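You operate a simulated robot arm through the tools that you are given. There is no shell and no other tool. Be economical: measure what you need, move in short steps, check, and stop when the job is done.

You are at the controls of a simulated robot arm. One attempt, no reset.

Task
Put one of the brass corners from the top of the small table on the small red book. Fetch the brown tape roll and set it on the bed of the hoop stand. Put the pack marked "No 72" from the work table on top of the big blue book and the pack marked "No 20" on the grey paper stack. Put the green spool on the front corner of the work table away on the top of the white table. Open the lower chest drawer, take the big brown book on the work table and put it away in the inside of the lower chest drawer, then shut the drawer. Take the brass block that says "lines" from the work table and put it on the cream board. Take the small teal bin on the work table and put it away on the low shelf of the cream bench. Take the small cream book and put it on the blue cover on the work table. Take the white book and leave it on the wide red cover. Any order will do. Set down upright: pack.

The check looks at the end state, three seconds after you hand in, the way a careful person would. Anything else that was tipped, shoved, dropped, spilled or broken makes it a failure. Lids that push on must go on centred and level and be pressed home; caps that screw on are set level and turned clockwise until they are tight.

Robot
A 7-joint arm with a fingered hand on a trunk, on a base that drives. Base frame: it is fixed to the floor where the robot stands at the start and does not move with it; the origin is under the middle of the robot, x ahead of it, y to its left, z up; the surface under the hand at the start is at about z = 760. Units: mm, degrees, N and s.
With the tool pointing down near the work surface it reaches from about 360 to 840 mm from the robot's upright axis, wherever it stands. Its first joint turns from -115.0 to 115.0 degrees. Places, roughly: bed of the hoop stand (26x18 cm) [2640, 3080, 840]; big blue book (15x20x4 cm) [-4000, 3500, 900]; big brown book (15x20x4 cm) [-3300, 3400, 900]; blue cover (20x15x1 cm) [-4200, 3300, 900]; brass block [-5000, 3500, 1000]; brass corner (4x4x2 cm) [600, -100, 800]; brown tape roll (7x7x4 cm) [500, 100, 800]; cream board (22x16x1 cm) [-4800, 3000, 900]; green pack, orange pack, white pack, yellow pack [-3500, 3750, 1000]; green spool (5x5x3 cm) [-3500, 3400, 900]; grey paper stack (8x15x3 cm) [-3700, 3500, 900]; inside of the lower chest drawer [-4500, 8300, 300]; low shelf of the cream bench [-2500, -3500, 300]; lower chest drawer [-4500, 8500, 300]; small cream book (13x9x2 cm) [-4700, 3200, 900]; small red book (13x9x2 cm) [500, -300, 800]; small teal bin (13x10x8 cm) [-4900, 3600, 900]; top of the white table [-5700, 1300, 800]; white book (8x17x2 cm) [-6200, 0, 900]; wide red cover (45x29x1 cm) [-4200, 2600, 900]. Payload 5 kg.
Tool frame: the origin (TCP) lies between the finger pads and is the grasp point; the fingertips stand 32 mm ahead of it; z points along the fingers, y is the line along which they close. Largest opening 160 mm; the body of the gripper starts 89 mm behind the TCP. The gripper is a hand of 4 fingers: y runs from the thumb to the fingers, the wrist lies at [0, 0, -267] in the tool frame, and closing takes about 1.5 s.
Orientation is that of the tool frame in the base frame, as a unit quaternion [w, x, y, z]. With the fingers straight down and closing along the base's y, the tool's x points along the base's -x, its y along +y and its z along -z.

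Tools
- The arm moves only by the tool step_arm. Its argument "plan" is one flat list of numbers, 6 for each row, row after row: the shift along the tool's x, y, z in units of 50 mm (1.0 is 50 mm), then the turn, a rotation vector about the tool's x, y, z in units of 4 degrees (1.0 is 4 degrees). In form: [dx, dy, dz, wx, wy, wz, dx, dy, dz, wx, wy, wz, ...]. A call has 1 to 10 rows; each row shifts and turns the commanded pose from where the row before left it, along the tool's axes as they then stand. "jaw" is the finger opening in mm, from 0 to 160, set as the call begins (left out, the last holds). A call with a number of a shift or a turn outside -1 to 1 is refused whole. Each row takes 0.2 s and may step no farther than 50 mm and 8.6 degrees from the row before; otherwise, or with a gripper value out of range, the whole call is refused. Where a pose cannot be reached the arm comes as near as it can. A force on the tool above 40 N (or 10 N above the force at the start of the call, whichever is more), or a blocked arm, ends the call early, and 0.2 s more pass. The fingers move at their own pace (about 108 mm/s each) and stop on an object; they squeeze with about 27 N. The grip force told is the motor's: it shows also when the fingers shut on nothing. Time passes only in rows, and 0.2 s behind the last, so rows that do not move let the fingers close. It gives the time, the measured TCP pose, the force on the tool (base axes), the opening and the grip force at its end, in the units of the frame above (readings bear some noise), with the torque about the TCP (base axes, N m) and any sound that the robot's microphone picked up.
- Cameras (640 x 400 px; columns grow to the right, rows downward): "scene" is now at [12.6, 142.6, 1544.7]; the picture's right is [-0.20, -0.98, 0.00], its down [-0.76, 0.16, -0.62] and it looks along [0.61, -0.13, -0.78] (base axes); focal length 294 px, centre (320, 200). "wrist" rides on the gripper at [80, -4, -114] in the tool frame; the picture's right is [0.05, 1.00, 0.00], its down [-0.82, 0.04, -0.58] and it looks along [-0.58, 0.03, 0.82] (tool axes); focal length 265 px, centre (320, 200). There is no depth. A picture from a camera that has moved, and an enlarged one, comes with that camera's place and axes in the base frame and with its lens.
- camera(camera): a new picture of that camera. It takes no simulated time.
- move_column(by): slides the trunk up (or, below 0, down) by that many mm; the arm and the scene camera ride with it, the base frame stays. It gives what a move gives, with no picture.
- steer(legs): drives the robot by 1 to 6 legs, each [ahead, turn to the left] in mm and degrees, along the robot's own axes; the way and the turn of a leg run together, so that a leg with both is an arc; at most 1500 mm and 180 degrees a leg. The arm and the cameras ride along, it lands a little off, and it stops where it bumps. It gives what a move gives.
- set_fingers(finger1, finger2, finger3, thumb_bend): sets how far each is bent, from 0 (flat) to 1 (curled in); at 0.3 the hand is open as for a grip, at 0.7 the pads meet at the TCP. One left out holds its place. A second passes; each finger stops where it meets its share of the squeeze, and holds until it gets a number again. A gripper value or a shape takes the hand back. It gives what a move gives, with no picture; readings hold the bend of each and the force on the fingers (four entries, about 0 where the hand has none), thumb and palm.
- hand_shape(shape): the hand has 4 fingers and takes this shape, open, in about a second: jaw (thumb against the fingers, like two jaws); tri (thumb and two fingers); tip (a fingertip pinch); poke (one finger out to press); point (the index stretched); flat (the hand flat); cup (the hand cupped); fist (a fist). The gripper value then closes the fingers along that shape, each until it touches; the sizes above hold for jaw. It gives what a move gives, with no picture.
- aim_head(pan, tilt): turns the head with the scene camera to pan (to the left, within 155 degrees either way) and tilt (down, from -29 to 69), counted from straight ahead of the robot. It gives what a move gives.
- close_up(camera, box): a new picture of the part [left, top, right, bottom] of that camera's present view, enlarged. It takes no simulated time.
- close_job(): hands the job in; it is judged then, once.

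Work in short steps. Places have to be worked out from the pictures, the camera data and where the tool is seen: move nearer, look again, correct. Check each grasp and each placing, and mend what went wrong. You have 546 turns and 344 pictures in all, those below and enlarged ones among them. Open the gripper and draw the arm clear of the work before you hand the job in, unless the task says otherwise; then end with one line.

The tools are called after "Call:" by a JSON object that holds its "name" and its "arguments". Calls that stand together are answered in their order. step_arm: Moves the arm, as the interface text tells. Its arguments: {"type":"object","properties":{"plan":{"type":"array","items":{"type":"number"}},"jaw":{"type":"number"}},"required":["plan"]} The other tools are called the same way: move_column (by) slides the trunk up or down; hand_shape (shape) gives the hand a shape; set_fingers (finger1, finger2, finger3, thumb_bend) moves the fingers one by one; steer (legs) drives the base; aim_head (pan, tilt) turns the head that bears the scene camera; camera (camera) takes a picture; close_up (camera, box) takes an enlarged picture of a part of a camera's view; close_job () hands the job in.

At the start:

```text
clock: 0.0
ee_pos: [534.6, -106.3, 1080.4]
tool_rot: [0.0, -0.001, 1.0, 0.0]
wrist_force: [-1.0, -0.6, 0.1]
torque: [-0.02, -0.01, -0.03]
grip_width: 160.0
grasp_force: 0.1
shape: jaw
bend: [0.3, 0.3, 0.3, 0.3]
finger forces: [0.0, 0.0, 0.1, 0.0, 0.1, 0.0]
trunk travel left (down, up): [-675.0, 315.0]
robot x, y, heading: [-0.8, -1.9, -0.1]
head pan, tilt: [-11.8, 51.3]
```

scene: 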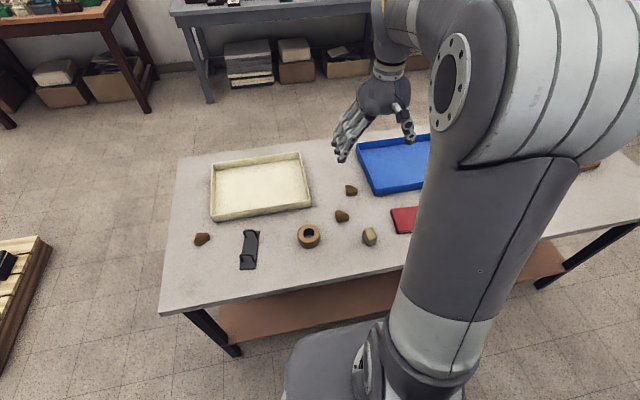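
wrist: 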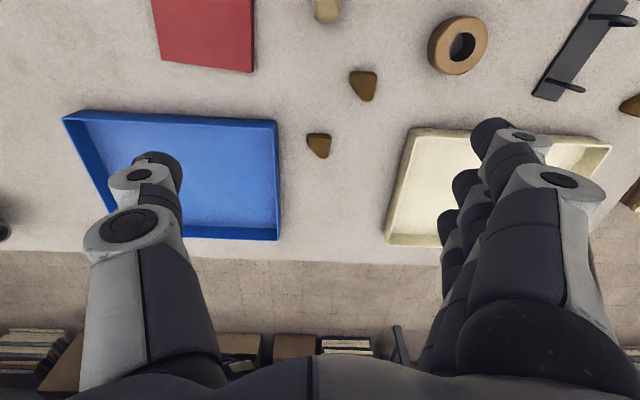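

The wrist picture puts brass corners at about (538,-44) and (635,-102) and the red book near (485,-265). I'll zoom in for detail before moving.

Call:
{"name": "close_up", "arguments": {"camera": "wrist", "box": [140, 0, 500, 225]}}

Call:
{"name": "close_up", "arguments": {"camera": "scene", "box": [160, 130, 480, 330]}}

```text
1.78 times, centred on (320, 112) of wrist
camera zoom: at [454.5, -109.5, 1194.3], right [-0.05, 1.0, 0.0], down [0.82, 0.04, 0.58], along [0.58, 0.03, -0.82], focal length 472 px, centre (320, 356)
```

zoom: 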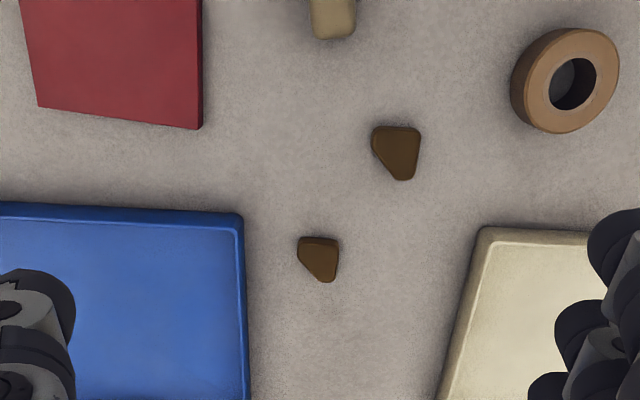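

```text
2.00 times, centred on (320, 230) of scene
camera zoom: at [12.6, 142.6, 1544.7], right [-0.2, -0.98, 0.0], down [-0.76, 0.16, -0.62], along [0.61, -0.13, -0.78], focal length 587 px, centre (320, 140)
```

zoom: 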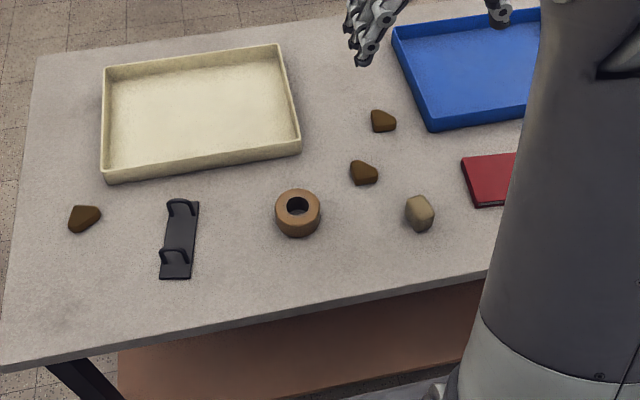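

The nearer corner (about 534..541, -42) has a flat face toward +y, so I'll grip it along y. First I move above it, with the jaw at 90.

Call:
{"name": "step_arm", "arguments": {"plan": [0, 0.65, 0, 0, 0, 0, 0, 0.65, 0, 0, 0, 0, 0, 0, 1, 0, 0, 0, 0, 0, 1, 0, 0, 0, 0, 0, 1, 0, 0, 0, 0, 0, 1, 0, 0, 0], "jaw": 90}}

Call:
{"name": "camera", "arguments": {"camera": "wrist"}}

```text
clock: 1.4
ee_pos: [536.9, -43.8, 879.4]
tool_rot: [0.001, 0.001, 1.0, 0.001]
wrist_force: [-0.9, 0.7, 0.8]
torque: [0.0, 0.0, -0.03]
grip_width: 90.5
grasp_force: 0.0
shape: jaw
bend: [0.71, 0.71, 0.71, 0.7]
finger forces: [0.0, 0.1, 0.0, 0.0, 0.1, 0.1]
trunk travel left (down, up): [-675.0, 315.0]
robot x, y, heading: [-0.3, 0.1, -0.1]
head pan, tilt: [-11.8, 51.3]
```

```text
339 pictures are left
camera wrist: at [456.2, -47.1, 994.4], right [-0.05, 1.0, 0.0], down [0.81, 0.04, 0.58], along [0.58, 0.03, -0.82], focal length 265 px, centre (320, 200)
```

wrist: 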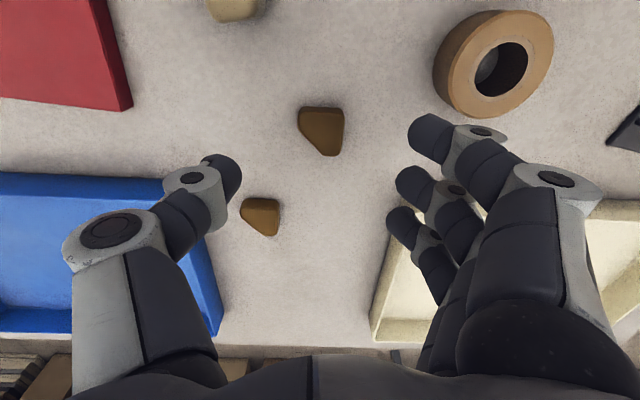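

The estimate holds: the corner is at (540,-41). I'll descend in small steps to about z=797.

Call:
{"name": "step_arm", "arguments": {"plan": [0.08, 0, 0.6, 0, 0, 0, 0, 0, 0.6, 0, 0, 0, 0, 0, 0.4, 0, 0, 0, 0, 0, 0, 0, 0, 0], "jaw": 75}}

Call:
{"name": "camera", "arguments": {"camera": "wrist"}}

```text
clock: 2.4
ee_pos: [533.4, -41.8, 802.7]
tool_rot: [0.0, 0.0, 1.0, 0.0]
wrist_force: [-0.1, -0.2, -0.5]
torque: [0.02, 0.02, -0.02]
grip_width: 75.9
grasp_force: 0.0
shape: jaw
bend: [0.73, 0.73, 0.73, 0.7]
finger forces: [0.0, 0.0, 0.1, 0.1, 0.0, 0.0]
trunk travel left (down, up): [-675.0, 315.0]
robot x, y, heading: [4.2, 0.0, 0.1]
head pan, tilt: [-11.8, 51.3]
```

```text
338 pictures are left
camera wrist: at [452.3, -44.9, 915.9], right [-0.05, 1.0, 0.0], down [0.82, 0.04, 0.58], along [0.58, 0.03, -0.82], focal length 265 px, centre (320, 200)
```

wrist: 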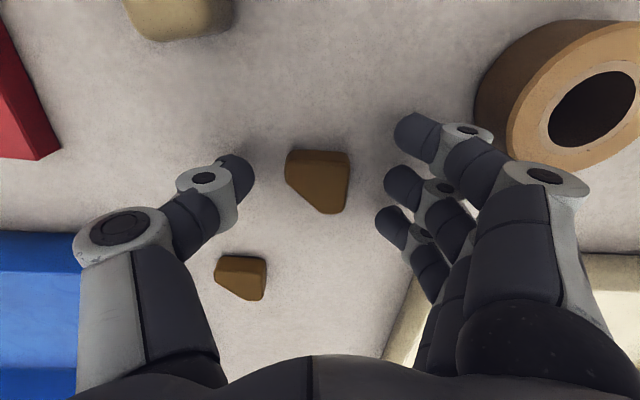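

The fingertips straddle the corner well. I'll go down 8 mm more and close.

Call:
{"name": "step_arm", "arguments": {"plan": [0, 0, 0.16, 0, 0, 0]}}

Call:
{"name": "step_arm", "arguments": {"plan": [0, 0, 0, 0, 0, 0, 0, 0, 0, 0, 0, 0, 0, 0, 0, 0, 0, 0, 0, 0, 0, 0, 0, 0, 0, 0, 0, 0, 0, 0, 0, 0, 0, 0, 0, 0], "jaw": 20}}

Call:
{"name": "camera", "arguments": {"camera": "wrist"}}

```text
clock: 2.8
ee_pos: [530.7, -39.7, 794.5]
tool_rot: [0.001, -0.001, 1.0, 0.0]
wrist_force: [0.5, 0.3, 2.5]
torque: [0.12, -0.01, -0.03]
grip_width: 75.6
grasp_force: 0.1
shape: jaw
bend: [0.73, 0.73, 0.73, 0.7]
finger forces: [1.3, 0.7, 0.3, 0.0, 0.0, 0.0]
trunk travel left (down, up): [-675.0, 315.0]
robot x, y, heading: [-2.9, 4.4, -0.1]
head pan, tilt: [-11.8, 51.3]
```

```text
clock: 4.2
ee_pos: [532.3, -40.7, 793.1]
tool_rot: [0.0, 0.0, 1.0, 0.0]
wrist_force: [-0.5, -1.5, 6.9]
torque: [0.14, -0.06, 0.01]
grip_width: 32.4
grasp_force: 26.9
shape: jaw
bend: [0.75, 0.73, 0.73, 0.71]
finger forces: [0.0, 18.4, 11.6, 0.1, 24.2, 0.0]
trunk travel left (down, up): [-675.0, 315.0]
robot x, y, heading: [1.5, -3.4, 0.2]
head pan, tilt: [-11.8, 51.3]
```

```text
337 pictures are left
camera wrist: at [450.9, -44.8, 907.4], right [-0.05, 1.0, 0.0], down [0.81, 0.04, 0.58], along [0.58, 0.03, -0.82], focal length 265 px, centre (320, 200)
```

wrist: 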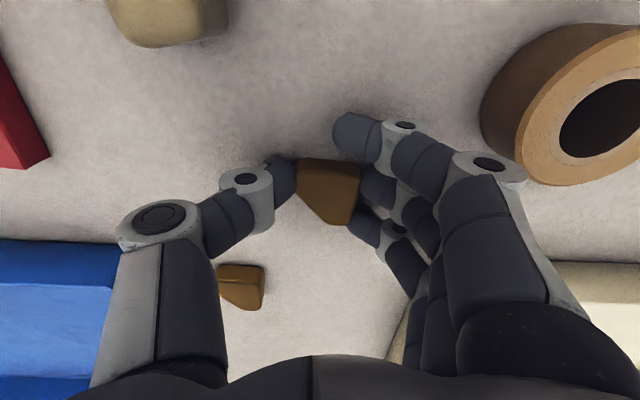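

The grip is firm (27 N). I'll lift and carry it over the red book, whose centre I put at about (478,-262).

Call:
{"name": "step_arm", "arguments": {"plan": [0, 0, -0.7, 0, 0, 0, 0, 0, -0.7, 0, 0, 0, 0.24, -0.88, 0, 0, 0, 0, 0.24, -0.88, 0, 0, 0, 0, 0.24, -0.88, 0, 0, 0, 0, 0.24, -0.88, 0, 0, 0, 0, 0.24, -0.88, 0, 0, 0, 0, 0, 0, 0, 0, 0, 0]}}

Call:
{"name": "camera", "arguments": {"camera": "wrist"}}

```text
clock: 6.0
ee_pos: [470.3, -261.3, 864.2]
tool_rot: [0.0, 0.0, 1.0, 0.0]
wrist_force: [-0.5, 0.3, -1.1]
torque: [0.01, 0.03, -0.01]
grip_width: 31.6
grasp_force: 27.0
shape: jaw
bend: [0.75, 0.73, 0.73, 0.71]
finger forces: [0.0, 12.0, 10.9, 0.0, 22.4, 0.0]
trunk travel left (down, up): [-675.0, 315.0]
robot x, y, heading: [0.4, -2.5, 0.1]
head pan, tilt: [-11.8, 51.3]
```

```text
336 pictures are left
camera wrist: at [390.9, -265.0, 978.5], right [-0.05, 1.0, 0.0], down [0.82, 0.04, 0.58], along [0.58, 0.03, -0.82], focal length 265 px, centre (320, 200)
```

wrist: 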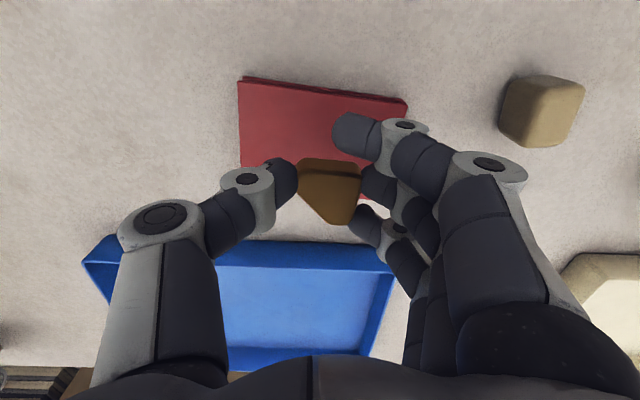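

The corner hangs right over the book. I'll lower it to about z=815 in two stages.

Call:
{"name": "step_arm", "arguments": {"plan": [0, 0, 0.5, 0, 0, 0, 0, 0, 0.42, 0, 0, 0, 0, 0, 0, 0, 0, 0]}}

Call:
{"name": "step_arm", "arguments": {"plan": [0, 0, 0.05, 0, 0, 0, 0, 0, 0.05, 0, 0, 0, 0, 0, 0, 0, 0, 0]}}

Call:
{"name": "camera", "arguments": {"camera": "wrist"}}

```text
clock: 6.8
ee_pos: [469.6, -260.9, 820.3]
tool_rot: [0.0, 0.0, 1.0, 0.001]
wrist_force: [-0.5, 0.8, 0.3]
torque: [0.01, 0.0, -0.03]
grip_width: 31.5
grasp_force: 26.9
shape: jaw
bend: [0.75, 0.73, 0.73, 0.71]
finger forces: [0.0, 12.0, 11.0, 0.0, 22.4, 0.0]
trunk travel left (down, up): [-675.0, 315.0]
robot x, y, heading: [-2.2, -1.3, 0.1]
head pan, tilt: [-11.8, 51.3]
```

```text
clock: 7.6
ee_pos: [471.2, -260.3, 813.7]
tool_rot: [-0.001, 0.0, 1.0, 0.0]
wrist_force: [0.0, 0.1, -0.6]
torque: [-0.02, 0.01, -0.01]
grip_width: 31.6
grasp_force: 27.1
shape: jaw
bend: [0.75, 0.73, 0.73, 0.71]
finger forces: [0.0, 11.9, 11.0, 0.0, 22.6, 0.1]
trunk travel left (down, up): [-675.0, 315.0]
robot x, y, heading: [-0.2, -0.6, -0.1]
head pan, tilt: [-11.8, 51.3]
```

```text
335 pictures are left
camera wrist: at [390.0, -265.0, 927.2], right [-0.05, 1.0, 0.0], down [0.82, 0.04, 0.58], along [0.58, 0.03, -0.82], focal length 265 px, centre (320, 200)
```

wrist: 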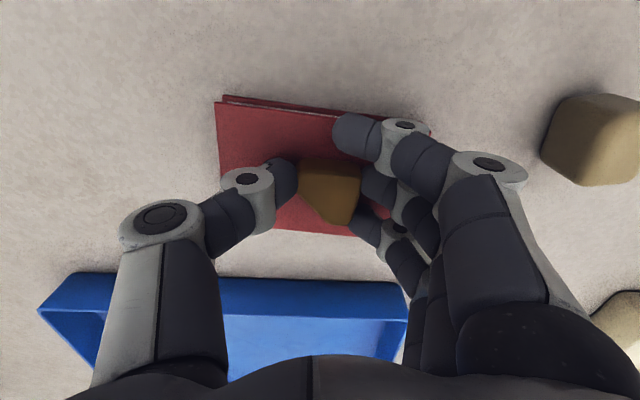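

No contact yet. I'll feel down in 1.5 mm steps.

Call:
{"name": "step_arm", "arguments": {"plan": [0, 0, 0.03, 0, 0, 0, 0, 0, 0.03, 0, 0, 0, 0, 0, 0, 0, 0, 0]}}

```text
clock: 8.4
ee_pos: [469.8, -259.9, 811.6]
tool_rot: [0.001, 0.0, 1.0, 0.0]
wrist_force: [-2.7, 0.7, 20.6]
torque: [0.63, -0.08, 0.08]
grip_width: 32.0
grasp_force: 26.8
shape: jaw
bend: [0.75, 0.73, 0.73, 0.71]
finger forces: [0.0, 25.5, 16.5, 0.0, 26.0, 0.0]
trunk travel left (down, up): [-675.0, 315.0]
robot x, y, heading: [-0.9, -3.2, 0.1]
head pan, tilt: [-11.8, 51.3]
```

It touched (20 N). I'll ease up 1 mm, open, and lift.

Call:
{"name": "step_arm", "arguments": {"plan": [0, 0, -0.03, 0, 0, 0, 0, 0, 0, 0, 0, 0]}}

Call:
{"name": "step_arm", "arguments": {"plan": [0, 0, 0, 0, 0, 0, 0, 0, 0, 0, 0, 0, 0, 0, 0, 0, 0, 0, 0, 0, 0, 0, 0, 0], "jaw": 75}}

Call:
{"name": "step_arm", "arguments": {"plan": [0, 0, -0.5, 0, 0, 0, 0, 0, -1, 0, 0, 0, 0, 0, -1, 0, 0, 0, 0, 0, 0, 0, 0, 0]}}

Call:
{"name": "camera", "arguments": {"camera": "wrist"}}

```text
clock: 9.0
ee_pos: [470.3, -260.3, 812.2]
tool_rot: [0.002, 0.0, 1.0, -0.001]
wrist_force: [1.5, 1.1, 18.1]
torque: [0.55, -0.21, -0.04]
grip_width: 31.9
grasp_force: 26.8
shape: jaw
bend: [0.75, 0.73, 0.73, 0.71]
finger forces: [0.0, 23.3, 16.0, 0.0, 25.6, 0.0]
trunk travel left (down, up): [-675.0, 315.0]
robot x, y, heading: [0.0, -2.6, 0.0]
head pan, tilt: [-11.8, 51.3]
```

```text
clock: 10.0
ee_pos: [469.5, -260.7, 811.0]
tool_rot: [0.0, 0.0, 1.0, 0.0]
wrist_force: [-1.2, -2.6, 10.2]
torque: [0.37, 0.03, 0.07]
grip_width: 71.8
grasp_force: 0.1
shape: jaw
bend: [0.74, 0.74, 0.74, 0.7]
finger forces: [3.6, 3.6, 3.6, 0.0, 0.0, 0.0]
trunk travel left (down, up): [-675.0, 315.0]
robot x, y, heading: [-2.0, 1.4, -0.0]
head pan, tilt: [-11.8, 51.3]
```

```text
clock: 11.0
ee_pos: [470.5, -261.3, 937.3]
tool_rot: [0.0, 0.0, 1.0, 0.0]
wrist_force: [0.1, 0.9, -0.3]
torque: [0.02, -0.01, 0.03]
grip_width: 74.1
grasp_force: 0.1
shape: jaw
bend: [0.73, 0.73, 0.73, 0.7]
finger forces: [0.0, 0.0, 0.2, 0.1, 0.0, 0.0]
trunk travel left (down, up): [-675.0, 315.0]
robot x, y, heading: [-0.8, 0.3, 0.0]
head pan, tilt: [-11.8, 51.3]
```

```text
334 pictures are left
camera wrist: at [390.7, -265.2, 1051.7], right [-0.05, 1.0, 0.0], down [0.82, 0.04, 0.58], along [0.58, 0.03, -0.82], focal length 265 px, centre (320, 200)
```

wrist: 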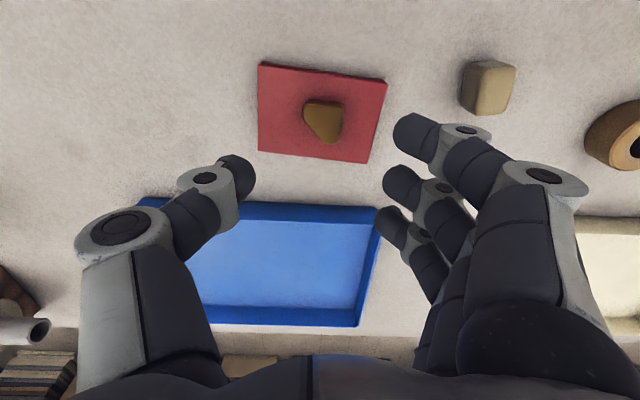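

The corner rests well inside the book's cover. Next is the tape roll, judged at (481,74); I'll move above it.

Call:
{"name": "step_arm", "arguments": {"plan": [-0.1, 0.95, 0, 0, 0, 0, -0.1, 0.96, 0, 0, 0, 0, 0, 0.96, 0, 0, 0, 0, 0, 0.96, 0, 0, 0, 0, 0, 0.96, 0, 0, 0, 0, 0, 0.96, 0, 0, 0, 0, 0, 0.95, 0, 0, 0, 0, 0, 0, 0.5, 0, 0, 0], "jaw": 115}}

Call:
{"name": "camera", "arguments": {"camera": "wrist"}}

```text
clock: 12.8
ee_pos: [479.1, 74.0, 911.7]
tool_rot: [0.0, 0.0, 1.0, 0.0]
wrist_force: [0.4, -0.4, -0.7]
torque: [-0.01, -0.03, 0.01]
grip_width: 114.5
grasp_force: 0.1
shape: jaw
bend: [0.65, 0.65, 0.65, 0.62]
finger forces: [0.0, 0.0, 0.0, 0.0, 0.0, 0.1]
trunk travel left (down, up): [-675.0, 315.0]
robot x, y, heading: [-4.0, -1.1, -0.0]
head pan, tilt: [-11.8, 51.3]
```

```text
333 pictures are left
camera wrist: at [399.4, 70.0, 1026.0], right [-0.05, 1.0, 0.0], down [0.82, 0.04, 0.58], along [0.58, 0.03, -0.82], focal length 265 px, centre (320, 200)
```

wrist: 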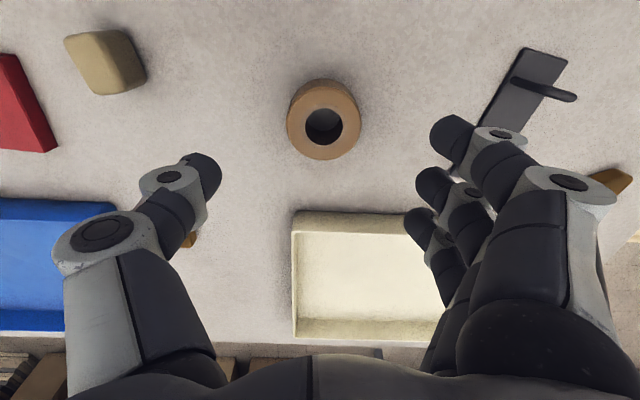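

The roll is at about (477,77). I'll descend to z≈803 with small corrections.

Call:
{"name": "step_arm", "arguments": {"plan": [0.04, 0.06, 0.8, 0, 0, 0, 0, 0, 0.8, 0, 0, 0, 0, 0, 0.56, 0, 0, 0, 0, 0, 0, 0, 0, 0]}}

Call:
{"name": "step_arm", "arguments": {"plan": [0, 0, 0, 0, 0, 0, 0, 0, 0, 0, 0, 0, 0, 0, 0, 0, 0, 0, 0, 0, 0, 0, 0, 0, 0, 0, 0, 0, 0, 0, 0, 0, 0, 0, 0, 0], "jaw": 50}}

Call:
{"name": "camera", "arguments": {"camera": "wrist"}}

```text
clock: 13.8
ee_pos: [476.4, 77.6, 803.6]
tool_rot: [0.0, 0.0, 1.0, 0.0]
wrist_force: [0.3, 0.1, 0.1]
torque: [0.02, 0.0, 0.01]
grip_width: 114.6
grasp_force: 0.1
shape: jaw
bend: [0.65, 0.65, 0.65, 0.62]
finger forces: [0.0, 0.0, 0.0, 0.0, 0.0, 0.0]
trunk travel left (down, up): [-675.0, 315.0]
robot x, y, heading: [-2.6, 0.6, 0.1]
head pan, tilt: [-11.8, 51.3]
```

```text
clock: 15.2
ee_pos: [477.1, 76.9, 803.9]
tool_rot: [0.0, 0.0, 1.0, 0.0]
wrist_force: [0.0, -0.3, -1.1]
torque: [0.02, -0.01, -0.01]
grip_width: 51.8
grasp_force: 27.3
shape: jaw
bend: [0.72, 0.73, 0.73, 0.7]
finger forces: [7.6, 8.0, 8.8, 0.0, 23.9, 0.1]
trunk travel left (down, up): [-675.0, 315.0]
robot x, y, heading: [-2.2, -2.1, -0.2]
head pan, tilt: [-11.8, 51.3]
```

```text
332 pictures are left
camera wrist: at [396.7, 72.5, 917.2], right [-0.05, 1.0, 0.0], down [0.82, 0.04, 0.58], along [0.58, 0.03, -0.82], focal length 265 px, centre (320, 200)
```

wrist: 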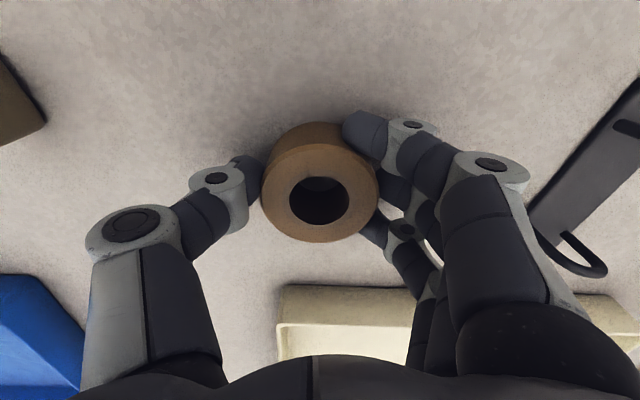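

The roll is gripped. I'll tighten the command, lift, and pan the head to look toward the hoop stand at (2640,3080).

Call:
{"name": "step_arm", "arguments": {"plan": [0, 0, -0.5, 0, 0, 0, 0, 0, -1, 0, 0, 0, 0, 0, -1, 0, 0, 0, 0, 0, -1, 0, 0, 0, 0, 0, -1, 0, 0, 0, 0, 0, -1, 0, 0, 0], "jaw": 40}}

Call:
{"name": "aim_head", "arguments": {"pan": 50, "tilt": 20}}

Call:
{"name": "camera", "arguments": {"camera": "scene"}}

Call:
{"name": "camera", "arguments": {"camera": "wrist"}}

```text
clock: 16.6
ee_pos: [480.5, 77.3, 1073.9]
tool_rot: [0.0, 0.0, 1.0, 0.0]
wrist_force: [-0.2, -0.7, -0.5]
torque: [-0.01, 0.0, 0.03]
grip_width: 51.4
grasp_force: 27.3
shape: jaw
bend: [0.72, 0.73, 0.73, 0.7]
finger forces: [7.9, 8.1, 9.6, 0.1, 24.0, 0.0]
trunk travel left (down, up): [-675.0, 315.0]
robot x, y, heading: [0.6, -0.4, 0.1]
head pan, tilt: [-11.8, 51.3]
```

```text
clock: 17.9
ee_pos: [481.5, 77.6, 1075.0]
tool_rot: [0.0, 0.0, 1.0, 0.0]
wrist_force: [-0.1, -0.5, -0.2]
torque: [0.02, 0.01, 0.0]
grip_width: 51.3
grasp_force: 26.9
shape: jaw
bend: [0.72, 0.73, 0.73, 0.7]
finger forces: [7.8, 8.3, 9.7, 0.0, 24.0, 0.0]
trunk travel left (down, up): [-675.0, 315.0]
robot x, y, heading: [-1.5, -1.2, -0.1]
head pan, tilt: [50.0, 20.0]
```

```text
331 pictures are left
camera scene: at [-1.6, 229.5, 1592.0], right [0.77, -0.64, 0.0], down [-0.22, -0.26, -0.94], along [0.6, 0.72, -0.34], focal length 294 px, centre (320, 200)
```

scene: 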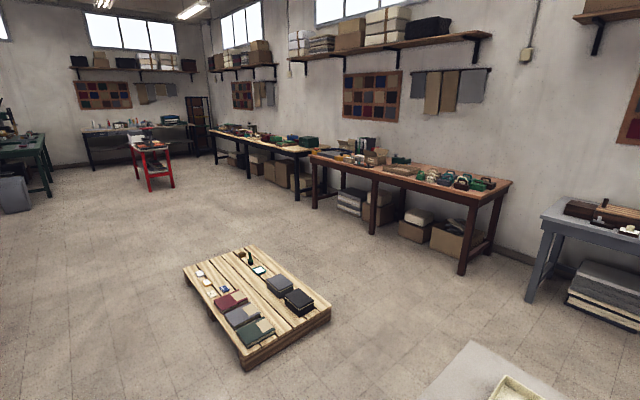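

```text
330 pictures are left
camera wrist: at [400.7, 72.9, 1188.6], right [-0.05, 1.0, 0.0], down [0.82, 0.04, 0.58], along [0.58, 0.03, -0.82], focal length 265 px, centre (320, 200)
```

wrist: 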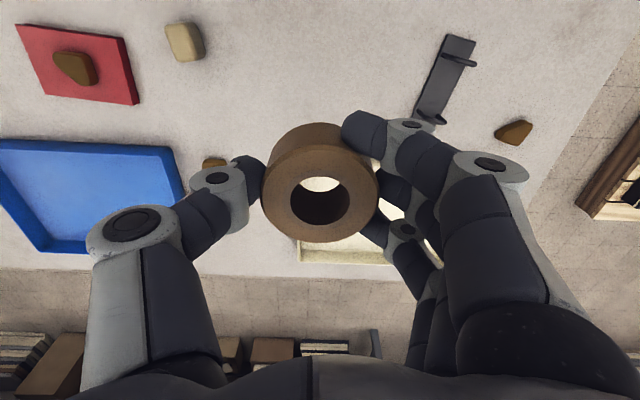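

The roll is securely held. The stand should show around pixel (336,154), so I'll zoom there.

Call:
{"name": "close_up", "arguments": {"camera": "scene", "box": [290, 110, 530, 260]}}

Call:
{"name": "close_up", "arguments": {"camera": "scene", "box": [0, 80, 320, 280]}}

```text
2.67 times, centred on (410, 185) of scene
camera zoom: at [-1.6, 229.5, 1592.0], right [0.77, -0.64, 0.0], down [-0.22, -0.26, -0.94], along [0.6, 0.72, -0.34], focal length 783 px, centre (80, 240)
```

zoom: 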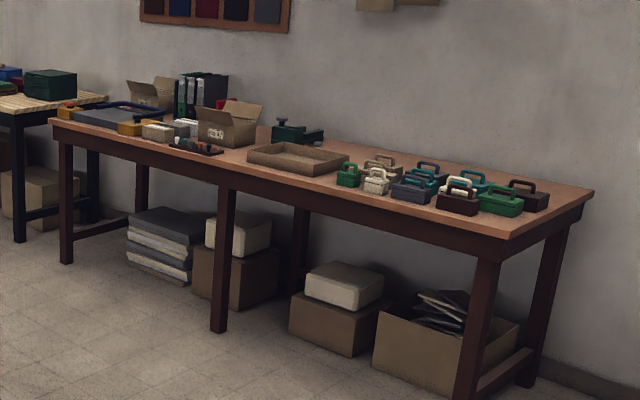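

```text
2.00 times, centred on (160, 180) of scene
camera zoom: at [-1.6, 229.5, 1592.0], right [0.77, -0.64, 0.0], down [-0.22, -0.26, -0.94], along [0.6, 0.72, -0.34], focal length 587 px, centre (640, 240)
```

zoom: 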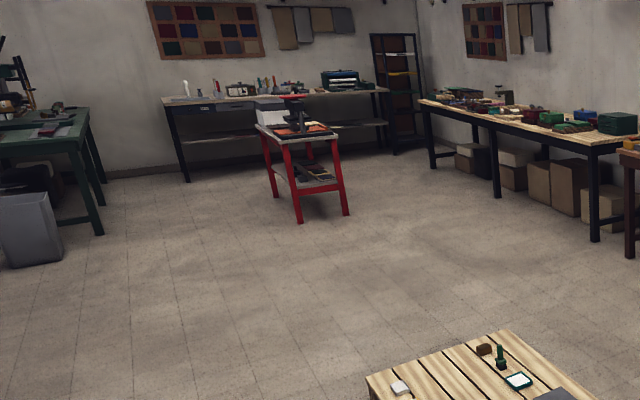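

The hoop stand is the item with yellow ends on the brown table (front edge at x≈2405). The pallet spans about x 483–1126, y 1490–2720. I'll check behind the robot before backing up.

Call:
{"name": "aim_head", "arguments": {"pan": 150, "tilt": 30}}

Call:
{"name": "camera", "arguments": {"camera": "scene"}}

Call:
{"name": "aim_head", "arguments": {"pan": 95, "tilt": 25}}

Call:
{"name": "camera", "arguments": {"camera": "scene"}}

```text
clock: 19.7
ee_pos: [480.7, 77.9, 1073.9]
tool_rot: [0.001, 0.0, 1.0, 0.0]
wrist_force: [-0.4, 0.3, -0.3]
torque: [0.0, 0.0, 0.02]
grip_width: 51.1
grasp_force: 26.9
shape: jaw
bend: [0.72, 0.73, 0.73, 0.7]
finger forces: [7.8, 8.2, 9.6, 0.0, 24.1, 0.0]
trunk travel left (down, up): [-675.0, 315.0]
robot x, y, heading: [-2.2, -0.2, 0.2]
head pan, tilt: [150.0, 30.0]
```

```text
327 pictures are left
camera scene: at [-139.8, 203.5, 1576.0], right [0.5, 0.87, 0.0], down [0.43, -0.25, -0.87], along [-0.75, 0.43, -0.5], focal length 294 px, centre (320, 200)
```

scene: 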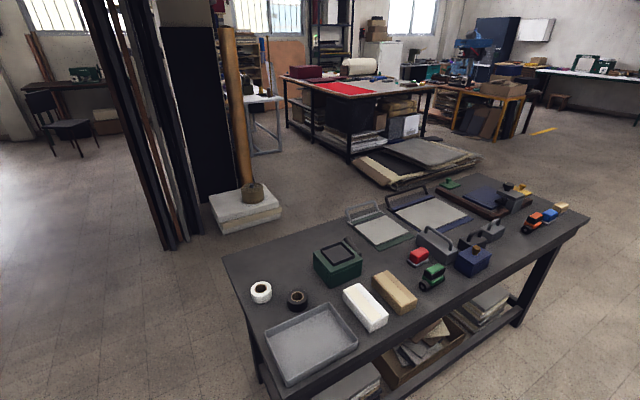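

```text
clock: 20.9
ee_pos: [481.0, 77.0, 1075.4]
tool_rot: [0.0, 0.0, 1.0, 0.0]
wrist_force: [0.4, -0.1, -0.8]
torque: [0.0, 0.0, -0.04]
grip_width: 51.3
grasp_force: 27.2
shape: jaw
bend: [0.72, 0.73, 0.73, 0.7]
finger forces: [7.8, 8.2, 9.6, 0.1, 24.1, 0.0]
trunk travel left (down, up): [-675.0, 315.0]
robot x, y, heading: [6.1, -0.7, 0.2]
head pan, tilt: [95.0, 25.0]
```

```text
326 pictures are left
camera scene: at [-69.6, 250.0, 1583.9], right [1.0, 0.09, 0.0], down [0.04, -0.42, -0.91], along [-0.08, 0.9, -0.42], focal length 294 px, centre (320, 200)
```

scene: 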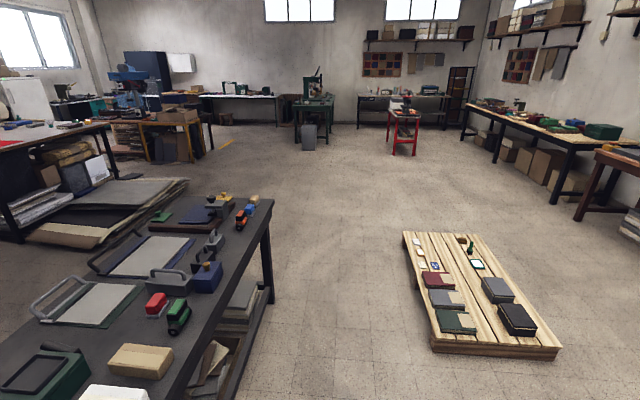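

The corridor between the black table (edge x≈-470) and the pallet (x≥483) is clear along x≈0. I'll back off 80 mm, turn left and drive up it.

Call:
{"name": "steer", "arguments": {"legs": [[-80, 0], [0, 90], [1500, 0], [1500, 0], [130, 0]]}}

Call:
{"name": "aim_head", "arguments": {"pan": -80, "tilt": 30}}

Call:
{"name": "camera", "arguments": {"camera": "scene"}}

```text
clock: 40.8
ee_pos: [-100.7, 3614.3, 1074.0]
tool_rot: [-0.001, -0.7, 0.715, -0.001]
wrist_force: [-0.3, 0.2, -0.7]
torque: [-0.01, 0.0, 0.03]
grip_width: 50.9
grasp_force: 27.2
shape: jaw
bend: [0.72, 0.73, 0.73, 0.7]
finger forces: [7.0, 8.2, 9.8, 0.0, 24.0, 0.0]
trunk travel left (down, up): [-675.0, 315.0]
robot x, y, heading: [-29.3, 3131.1, 88.7]
head pan, tilt: [95.0, 25.0]
```

```text
clock: 43.4
ee_pos: [-100.4, 3615.2, 1075.0]
tool_rot: [0.0, -0.699, 0.715, 0.0]
wrist_force: [0.1, 1.0, -1.1]
torque: [-0.03, 0.01, 0.0]
grip_width: 51.1
grasp_force: 27.4
shape: jaw
bend: [0.72, 0.73, 0.73, 0.7]
finger forces: [7.0, 8.2, 9.8, 0.0, 23.9, 0.1]
trunk travel left (down, up): [-675.0, 315.0]
robot x, y, heading: [-32.6, 3131.1, 88.9]
head pan, tilt: [-80.0, 30.0]
```

```text
325 pictures are left
camera scene: at [-105.5, 3090.4, 1576.0], right [0.15, -0.99, 0.0], down [-0.49, -0.08, -0.87], along [0.86, 0.13, -0.5], focal length 294 px, centre (320, 200)
```

scene: 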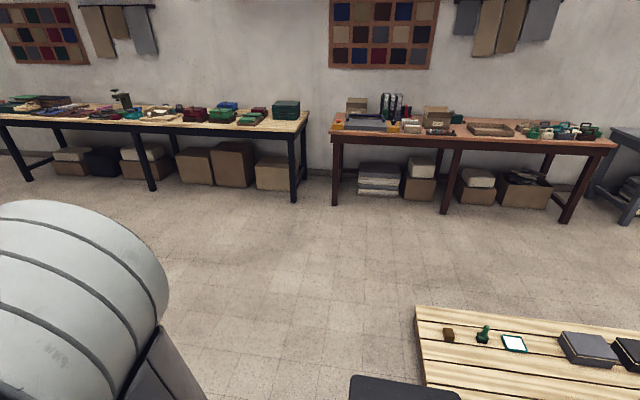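

Way is clear: pallet edge at y≈2702. I'll turn to face +x and drive 1500.

Call:
{"name": "steer", "arguments": {"legs": [[0, -88.8], [1500, 0]]}}

Call:
{"name": "aim_head", "arguments": {"pan": 0, "tilt": 35}}

Call:
{"name": "camera", "arguments": {"camera": "scene"}}

```text
clock: 54.4
ee_pos: [1896.2, 3198.0, 1074.7]
tool_rot: [0.0, -0.004, 1.0, 0.0]
wrist_force: [-1.1, 0.3, -1.4]
torque: [-0.02, 0.07, 0.03]
grip_width: 50.9
grasp_force: 27.1
shape: jaw
bend: [0.72, 0.73, 0.73, 0.7]
finger forces: [6.8, 8.3, 10.0, 0.1, 23.8, 0.0]
trunk travel left (down, up): [-675.0, 315.0]
robot x, y, heading: [1419.8, 3116.5, 0.4]
head pan, tilt: [-80.0, 30.0]
```

```text
clock: 56.0
ee_pos: [1896.2, 3197.3, 1075.2]
tool_rot: [0.0, -0.003, 1.0, 0.0]
wrist_force: [0.3, 0.1, -1.0]
torque: [0.01, -0.01, -0.02]
grip_width: 50.9
grasp_force: 27.4
shape: jaw
bend: [0.72, 0.73, 0.73, 0.7]
finger forces: [6.6, 8.4, 10.0, 0.0, 23.8, 0.0]
trunk travel left (down, up): [-675.0, 315.0]
robot x, y, heading: [1415.5, 3120.9, 0.4]
head pan, tilt: [0.0, 35.0]
```

```text
324 pictures are left
camera scene: at [1441.1, 3276.1, 1568.2], right [0.01, -1.0, 0.0], down [-0.57, 0.0, -0.82], along [0.82, 0.01, -0.57], focal length 294 px, centre (320, 200)
```

scene: 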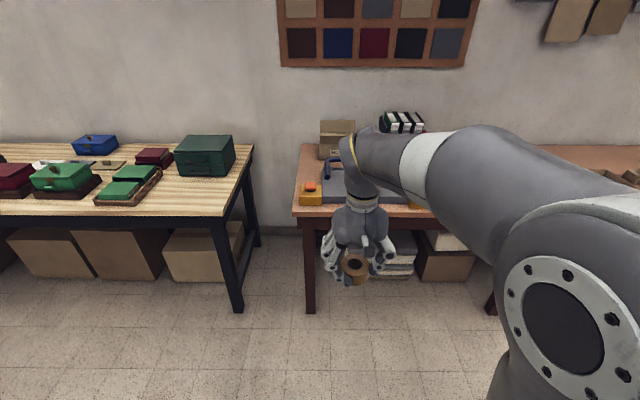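

The arm hides part of the stand. I'll zoom in.

Call:
{"name": "close_up", "arguments": {"camera": "scene", "box": [270, 120, 480, 250]}}

Call:
{"name": "close_up", "arguments": {"camera": "wrist", "box": [0, 200, 640, 400]}}

```text
3.05 times, centred on (375, 185) of scene
camera zoom: at [1441.1, 3276.1, 1568.2], right [0.01, -1.0, 0.0], down [-0.57, 0.0, -0.82], along [0.82, 0.01, -0.57], focal length 894 px, centre (152, 246)
```

zoom: 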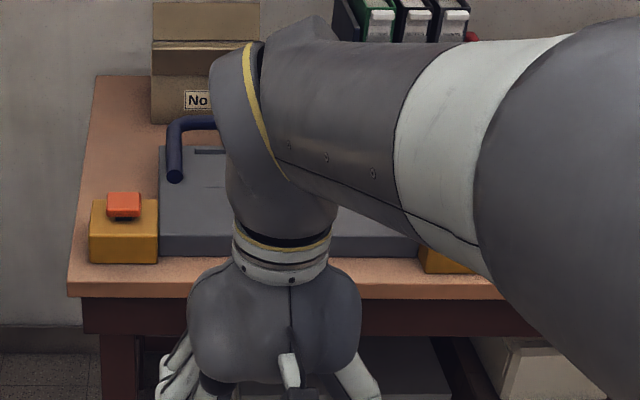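

```text
1.00 times, centred on (320, 300) of wrist (not enlarged: the box is as wide or as high as the picture)
camera zoom: at [1815.9, 3193.8, 1188.8], right [-0.06, 1.0, 0.0], down [0.82, 0.05, 0.58], along [0.58, 0.03, -0.82], focal length 265 px, centre (320, 100)
```

zoom: 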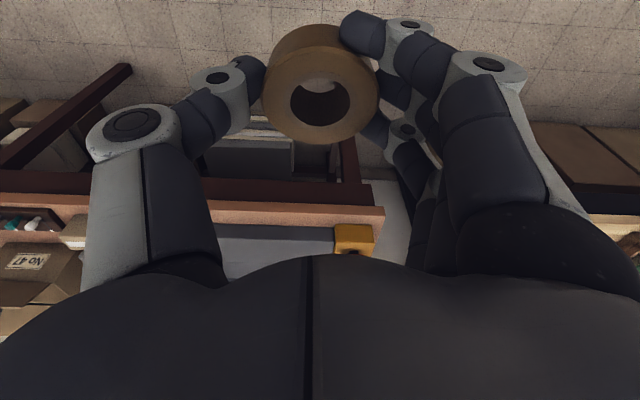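

I'll swing the arm to the right to clear the view of the stand.

Call:
{"name": "step_arm", "arguments": {"plan": [0, -1, 0, 0, 0, 0, 0, -1, 0, 0, 0, 0, 0, -1, 0, 0, 0, 0, 0, -1, 0, 0, 0, 0, 0, -1, 0, 0, 0, 0, 0, -1, 0, 0, 0, 0, 0, -1, 0, 0, 0, 0, 0, -1, 0, 0, 0, 0, 0, -1, 0, 0, 0, 0]}}

Call:
{"name": "close_up", "arguments": {"camera": "scene", "box": [270, 110, 510, 260]}}

```text
clock: 58.0
ee_pos: [1898.4, 2747.5, 1071.2]
tool_rot: [0.0, -0.004, 1.0, 0.001]
wrist_force: [0.3, 0.0, -0.2]
torque: [-0.01, -0.01, 0.0]
grip_width: 50.8
grasp_force: 27.2
shape: jaw
bend: [0.72, 0.73, 0.73, 0.7]
finger forces: [6.7, 8.3, 10.6, 0.1, 23.9, 0.0]
trunk travel left (down, up): [-675.0, 315.0]
robot x, y, heading: [1415.3, 3117.1, 0.6]
head pan, tilt: [0.0, 35.0]
```

```text
2.67 times, centred on (390, 185) of scene
camera zoom: at [1441.3, 3274.6, 1568.3], right [0.01, -1.0, 0.0], down [-0.57, 0.0, -0.82], along [0.82, 0.01, -0.57], focal length 783 px, centre (133, 240)
```

zoom: 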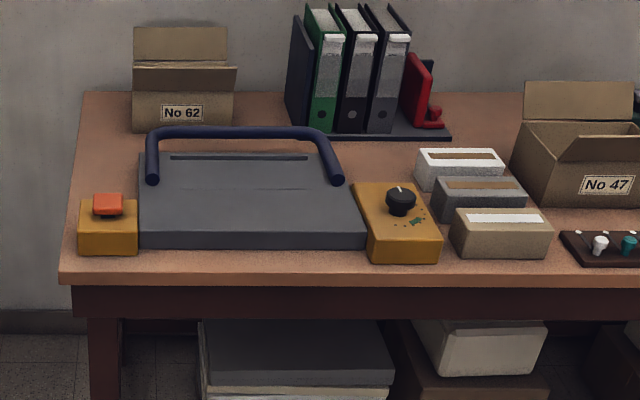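

The bed plate is centred near (2640,3090) and the hoop stands at its back (x≥2690). I'll bring the arm back to y≈3090 and drive up 570 mm.

Call:
{"name": "step_arm", "arguments": {"plan": [0, 0.98, 0, 0, 0, 0, 0, 0.98, 0, 0, 0, 0, 0, 0.98, 0, 0, 0, 0, 0, 0.98, 0, 0, 0, 0, 0, 0.98, 0, 0, 0, 0, 0, 0.98, 0, 0, 0, 0, 0, 0.98, 0, 0, 0, 0]}}

Call:
{"name": "steer", "arguments": {"legs": [[570, -0.5]]}}

Call:
{"name": "camera", "arguments": {"camera": "wrist"}}

Call:
{"name": "camera", "arguments": {"camera": "scene"}}

```text
clock: 59.6
ee_pos: [1898.5, 3095.8, 1074.0]
tool_rot: [0.0, -0.004, 1.0, 0.0]
wrist_force: [-0.2, 0.0, -0.7]
torque: [0.01, 0.04, -0.02]
grip_width: 50.4
grasp_force: 26.9
shape: jaw
bend: [0.72, 0.73, 0.73, 0.7]
finger forces: [6.7, 8.6, 11.1, 0.0, 23.9, 0.0]
trunk travel left (down, up): [-675.0, 315.0]
robot x, y, heading: [1413.3, 3120.2, 0.5]
head pan, tilt: [0.0, 35.0]
```

```text
clock: 62.8
ee_pos: [2461.7, 3088.5, 1073.6]
tool_rot: [-0.001, 0.005, 1.0, -0.001]
wrist_force: [1.2, 0.5, -1.0]
torque: [-0.05, 0.02, 0.04]
grip_width: 50.9
grasp_force: 27.0
shape: jaw
bend: [0.72, 0.73, 0.73, 0.7]
finger forces: [6.7, 8.5, 11.1, 0.0, 23.9, 0.0]
trunk travel left (down, up): [-675.0, 315.0]
robot x, y, heading: [1981.9, 3117.2, -0.3]
head pan, tilt: [0.0, 35.0]
```

```text
320 pictures are left
camera wrist: at [2382.6, 3083.8, 1187.1], right [-0.04, 1.0, 0.0], down [0.82, 0.04, 0.58], along [0.58, 0.02, -0.82], focal length 265 px, centre (320, 200)
```

wrist: 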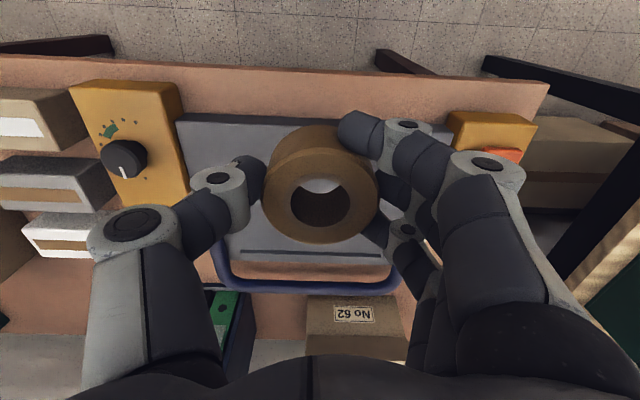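

```text
319 pictures are left
camera scene: at [2008.5, 3275.6, 1568.1], right [-0.01, -1.0, 0.0], down [-0.57, 0.0, -0.82], along [0.82, -0.01, -0.57], focal length 294 px, centre (320, 200)
```

scene: 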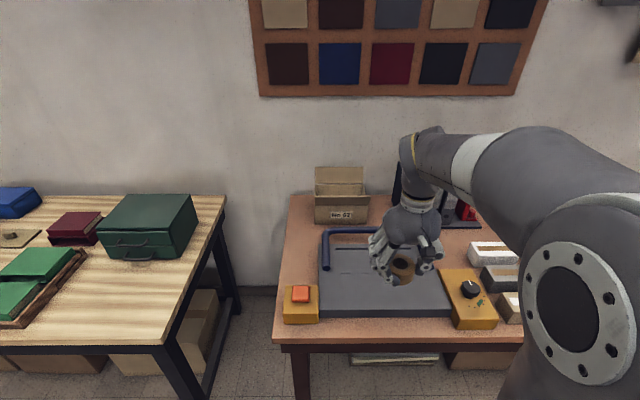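

The plate spans y 2904–3260, x 2494–~2770. I'll move the roll over (2615,3082).

Call:
{"name": "step_arm", "arguments": {"plan": [-0.77, -0.04, 0, 0, 0, 0, -0.77, -0.04, 0, 0, 0, 0, -0.77, -0.04, 0, 0, 0, 0, -0.77, 0, 0, 0, 0, 0, 0, 0, 1, 0, 0, 0, 0, 0, 1, 0, 0, 0, 0, 0, 0.8, 0, 0, 0, 0, 0, 0, 0, 0, 0]}}

Call:
{"name": "camera", "arguments": {"camera": "wrist"}}

Call:
{"name": "close_up", "arguments": {"camera": "scene", "box": [260, 160, 520, 340]}}

```text
clock: 64.6
ee_pos: [2617.0, 3082.6, 934.6]
tool_rot: [0.001, 0.004, 1.0, 0.0]
wrist_force: [-0.5, 0.6, -0.1]
torque: [0.03, -0.01, 0.05]
grip_width: 50.6
grasp_force: 26.9
shape: jaw
bend: [0.72, 0.73, 0.73, 0.7]
finger forces: [6.9, 8.3, 11.3, 0.0, 23.6, 0.0]
trunk travel left (down, up): [-675.0, 315.0]
robot x, y, heading: [1977.8, 3117.9, -0.7]
head pan, tilt: [0.0, 35.0]
```

```text
318 pictures are left
camera wrist: at [2536.9, 3079.0, 1048.2], right [-0.04, 1.0, 0.0], down [0.82, 0.04, 0.58], along [0.58, 0.03, -0.82], focal length 265 px, centre (320, 200)
```

wrist: 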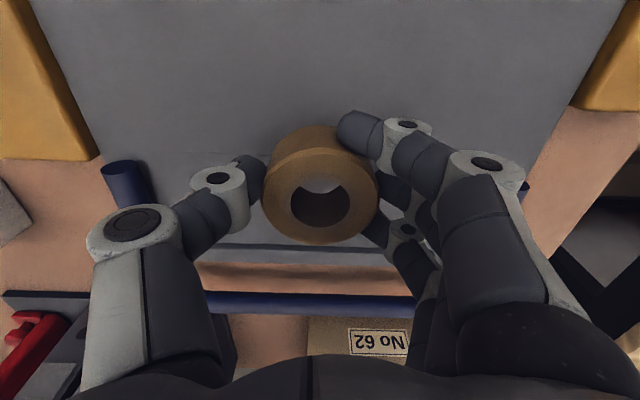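

```text
2.22 times, centred on (390, 250) of scene
camera zoom: at [2008.1, 3275.6, 1568.2], right [-0.01, -1.0, 0.0], down [-0.57, 0.0, -0.82], along [0.82, -0.01, -0.57], focal length 652 px, centre (164, 89)
```

zoom: 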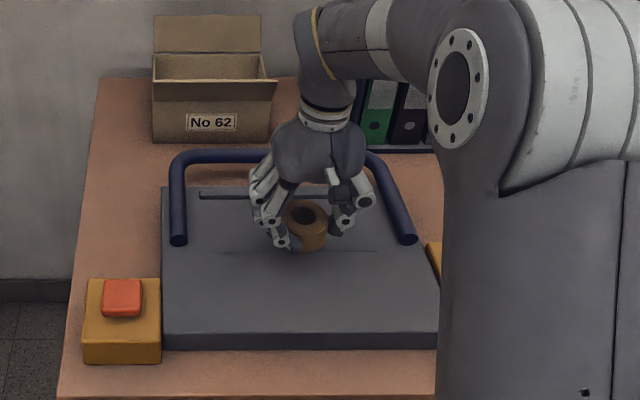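

The hand fits between the hoop arms. I'll lower to about z=888 and then feel for contact.

Call:
{"name": "step_arm", "arguments": {"plan": [0.1, 0, 0.45, 0, 0, 0, 0, 0, 0.45, 0, 0, 0, 0, 0, 0, 0, 0, 0]}}

Call:
{"name": "step_arm", "arguments": {"plan": [0, 0, 0.04, 0, 0, 0, 0, 0, 0.04, 0, 0, 0, 0, 0, 0, 0, 0, 0]}}

```text
clock: 65.4
ee_pos: [2609.4, 3080.2, 885.4]
tool_rot: [0.001, 0.005, 1.0, 0.0]
wrist_force: [0.5, 0.4, -1.7]
torque: [0.02, -0.01, 0.0]
grip_width: 50.6
grasp_force: 26.6
shape: jaw
bend: [0.73, 0.73, 0.73, 0.7]
finger forces: [6.9, 8.3, 11.4, 0.1, 23.6, 0.0]
trunk travel left (down, up): [-675.0, 315.0]
robot x, y, heading: [1979.4, 3118.2, -0.4]
head pan, tilt: [0.0, 35.0]
```

```text
clock: 66.2
ee_pos: [2610.3, 3080.0, 884.0]
tool_rot: [0.0, 0.004, 1.0, 0.0]
wrist_force: [-0.3, -0.2, -1.1]
torque: [0.03, -0.01, 0.01]
grip_width: 50.6
grasp_force: 27.1
shape: jaw
bend: [0.73, 0.73, 0.73, 0.7]
finger forces: [6.9, 8.2, 11.4, 0.0, 23.5, 0.0]
trunk travel left (down, up): [-675.0, 315.0]
robot x, y, heading: [1980.1, 3122.2, -0.5]
head pan, tilt: [0.0, 35.0]
```

Call:
{"name": "step_arm", "arguments": {"plan": [0, 0, 0.04, 0, 0, 0, 0, 0, 0.04, 0, 0, 0, 0, 0, 0.04, 0, 0, 0, 0, 0, 0, 0, 0, 0]}}

Call:
{"name": "close_up", "arguments": {"camera": "scene", "box": [320, 220, 480, 320]}}

```text
clock: 67.2
ee_pos: [2610.8, 3079.7, 881.5]
tool_rot: [0.003, 0.004, 1.0, 0.0]
wrist_force: [-1.2, -0.3, 32.6]
torque: [0.02, -0.13, 0.06]
grip_width: 51.8
grasp_force: 26.6
shape: jaw
bend: [0.73, 0.74, 0.74, 0.71]
finger forces: [8.9, 10.7, 13.6, 0.0, 30.3, 0.1]
trunk travel left (down, up): [-675.0, 315.0]
robot x, y, heading: [1981.4, 3116.6, -0.3]
head pan, tilt: [0.0, 35.0]
```

```text
4.00 times, centred on (400, 270) of scene
camera zoom: at [2004.8, 3275.6, 1568.6], right [-0.01, -1.0, 0.0], down [-0.57, 0.0, -0.82], along [0.82, -0.01, -0.57], focal length 1174 px, centre (0, -80)
```

zoom: 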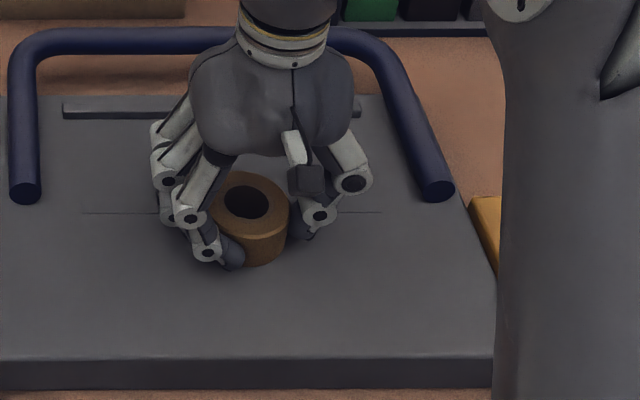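

It is seated on the bed. I'll ease up, open, and lift away.

Call:
{"name": "step_arm", "arguments": {"plan": [0, 0, -0.04, 0, 0, 0, 0, 0, 0, 0, 0, 0]}}

Call:
{"name": "step_arm", "arguments": {"plan": [0, 0, 0, 0, 0, 0, 0, 0, 0, 0, 0, 0, 0, 0, 0, 0, 0, 0, 0, 0, 0, 0, 0, 0], "jaw": 105}}

Call:
{"name": "step_arm", "arguments": {"plan": [0, 0, -0.5, 0, 0, 0, 0, 0, -1, 0, 0, 0, 0, 0, -1, 0, 0, 0, 0, 0, -1, 0, 0, 0, 0, 0, -0.5, 0, 0, 0]}}

Call:
{"name": "close_up", "arguments": {"camera": "scene", "box": [260, 160, 520, 340]}}

```text
clock: 67.8
ee_pos: [2609.9, 3079.7, 881.1]
tool_rot: [0.001, 0.003, 1.0, 0.0]
wrist_force: [3.7, -0.5, 22.7]
torque: [0.05, -0.25, 0.07]
grip_width: 51.9
grasp_force: 26.8
shape: jaw
bend: [0.73, 0.74, 0.74, 0.71]
finger forces: [8.1, 10.5, 14.3, 0.0, 28.7, 0.0]
trunk travel left (down, up): [-675.0, 315.0]
robot x, y, heading: [1982.8, 3117.5, -0.8]
head pan, tilt: [0.0, 35.0]
```

```text
clock: 68.8
ee_pos: [2610.3, 3080.1, 880.4]
tool_rot: [-0.001, 0.004, 1.0, 0.0]
wrist_force: [0.1, -0.1, 0.4]
torque: [-0.02, -0.01, -0.01]
grip_width: 104.7
grasp_force: 0.1
shape: jaw
bend: [0.69, 0.69, 0.69, 0.66]
finger forces: [0.0, 0.0, 0.0, 0.0, 0.0, 0.0]
trunk travel left (down, up): [-675.0, 315.0]
robot x, y, heading: [1977.8, 3112.2, -0.5]
head pan, tilt: [0.0, 35.0]
```

```text
clock: 70.0
ee_pos: [2612.7, 3077.5, 1080.6]
tool_rot: [0.0, 0.003, 1.0, -0.001]
wrist_force: [0.3, 0.0, 0.6]
torque: [0.02, 0.0, -0.01]
grip_width: 104.6
grasp_force: 0.1
shape: jaw
bend: [0.69, 0.69, 0.69, 0.66]
finger forces: [0.0, 0.0, 0.0, 0.0, 0.0, 0.1]
trunk travel left (down, up): [-675.0, 315.0]
robot x, y, heading: [1981.1, 3119.6, -0.4]
head pan, tilt: [0.0, 35.0]
```

```text
2.22 times, centred on (390, 250) of scene
camera zoom: at [2007.7, 3275.7, 1568.1], right [-0.01, -1.0, 0.0], down [-0.57, 0.0, -0.82], along [0.82, -0.01, -0.57], focal length 652 px, centre (164, 89)
```

zoom: 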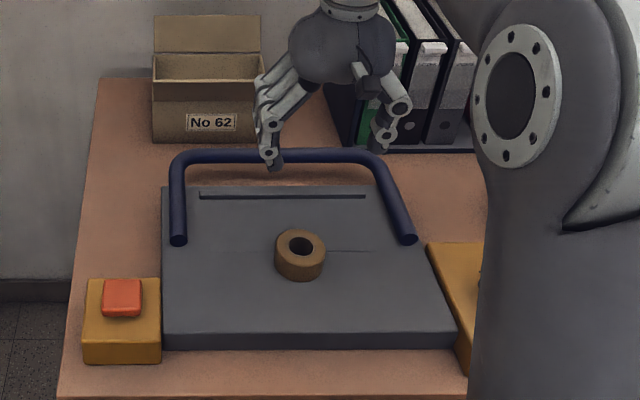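

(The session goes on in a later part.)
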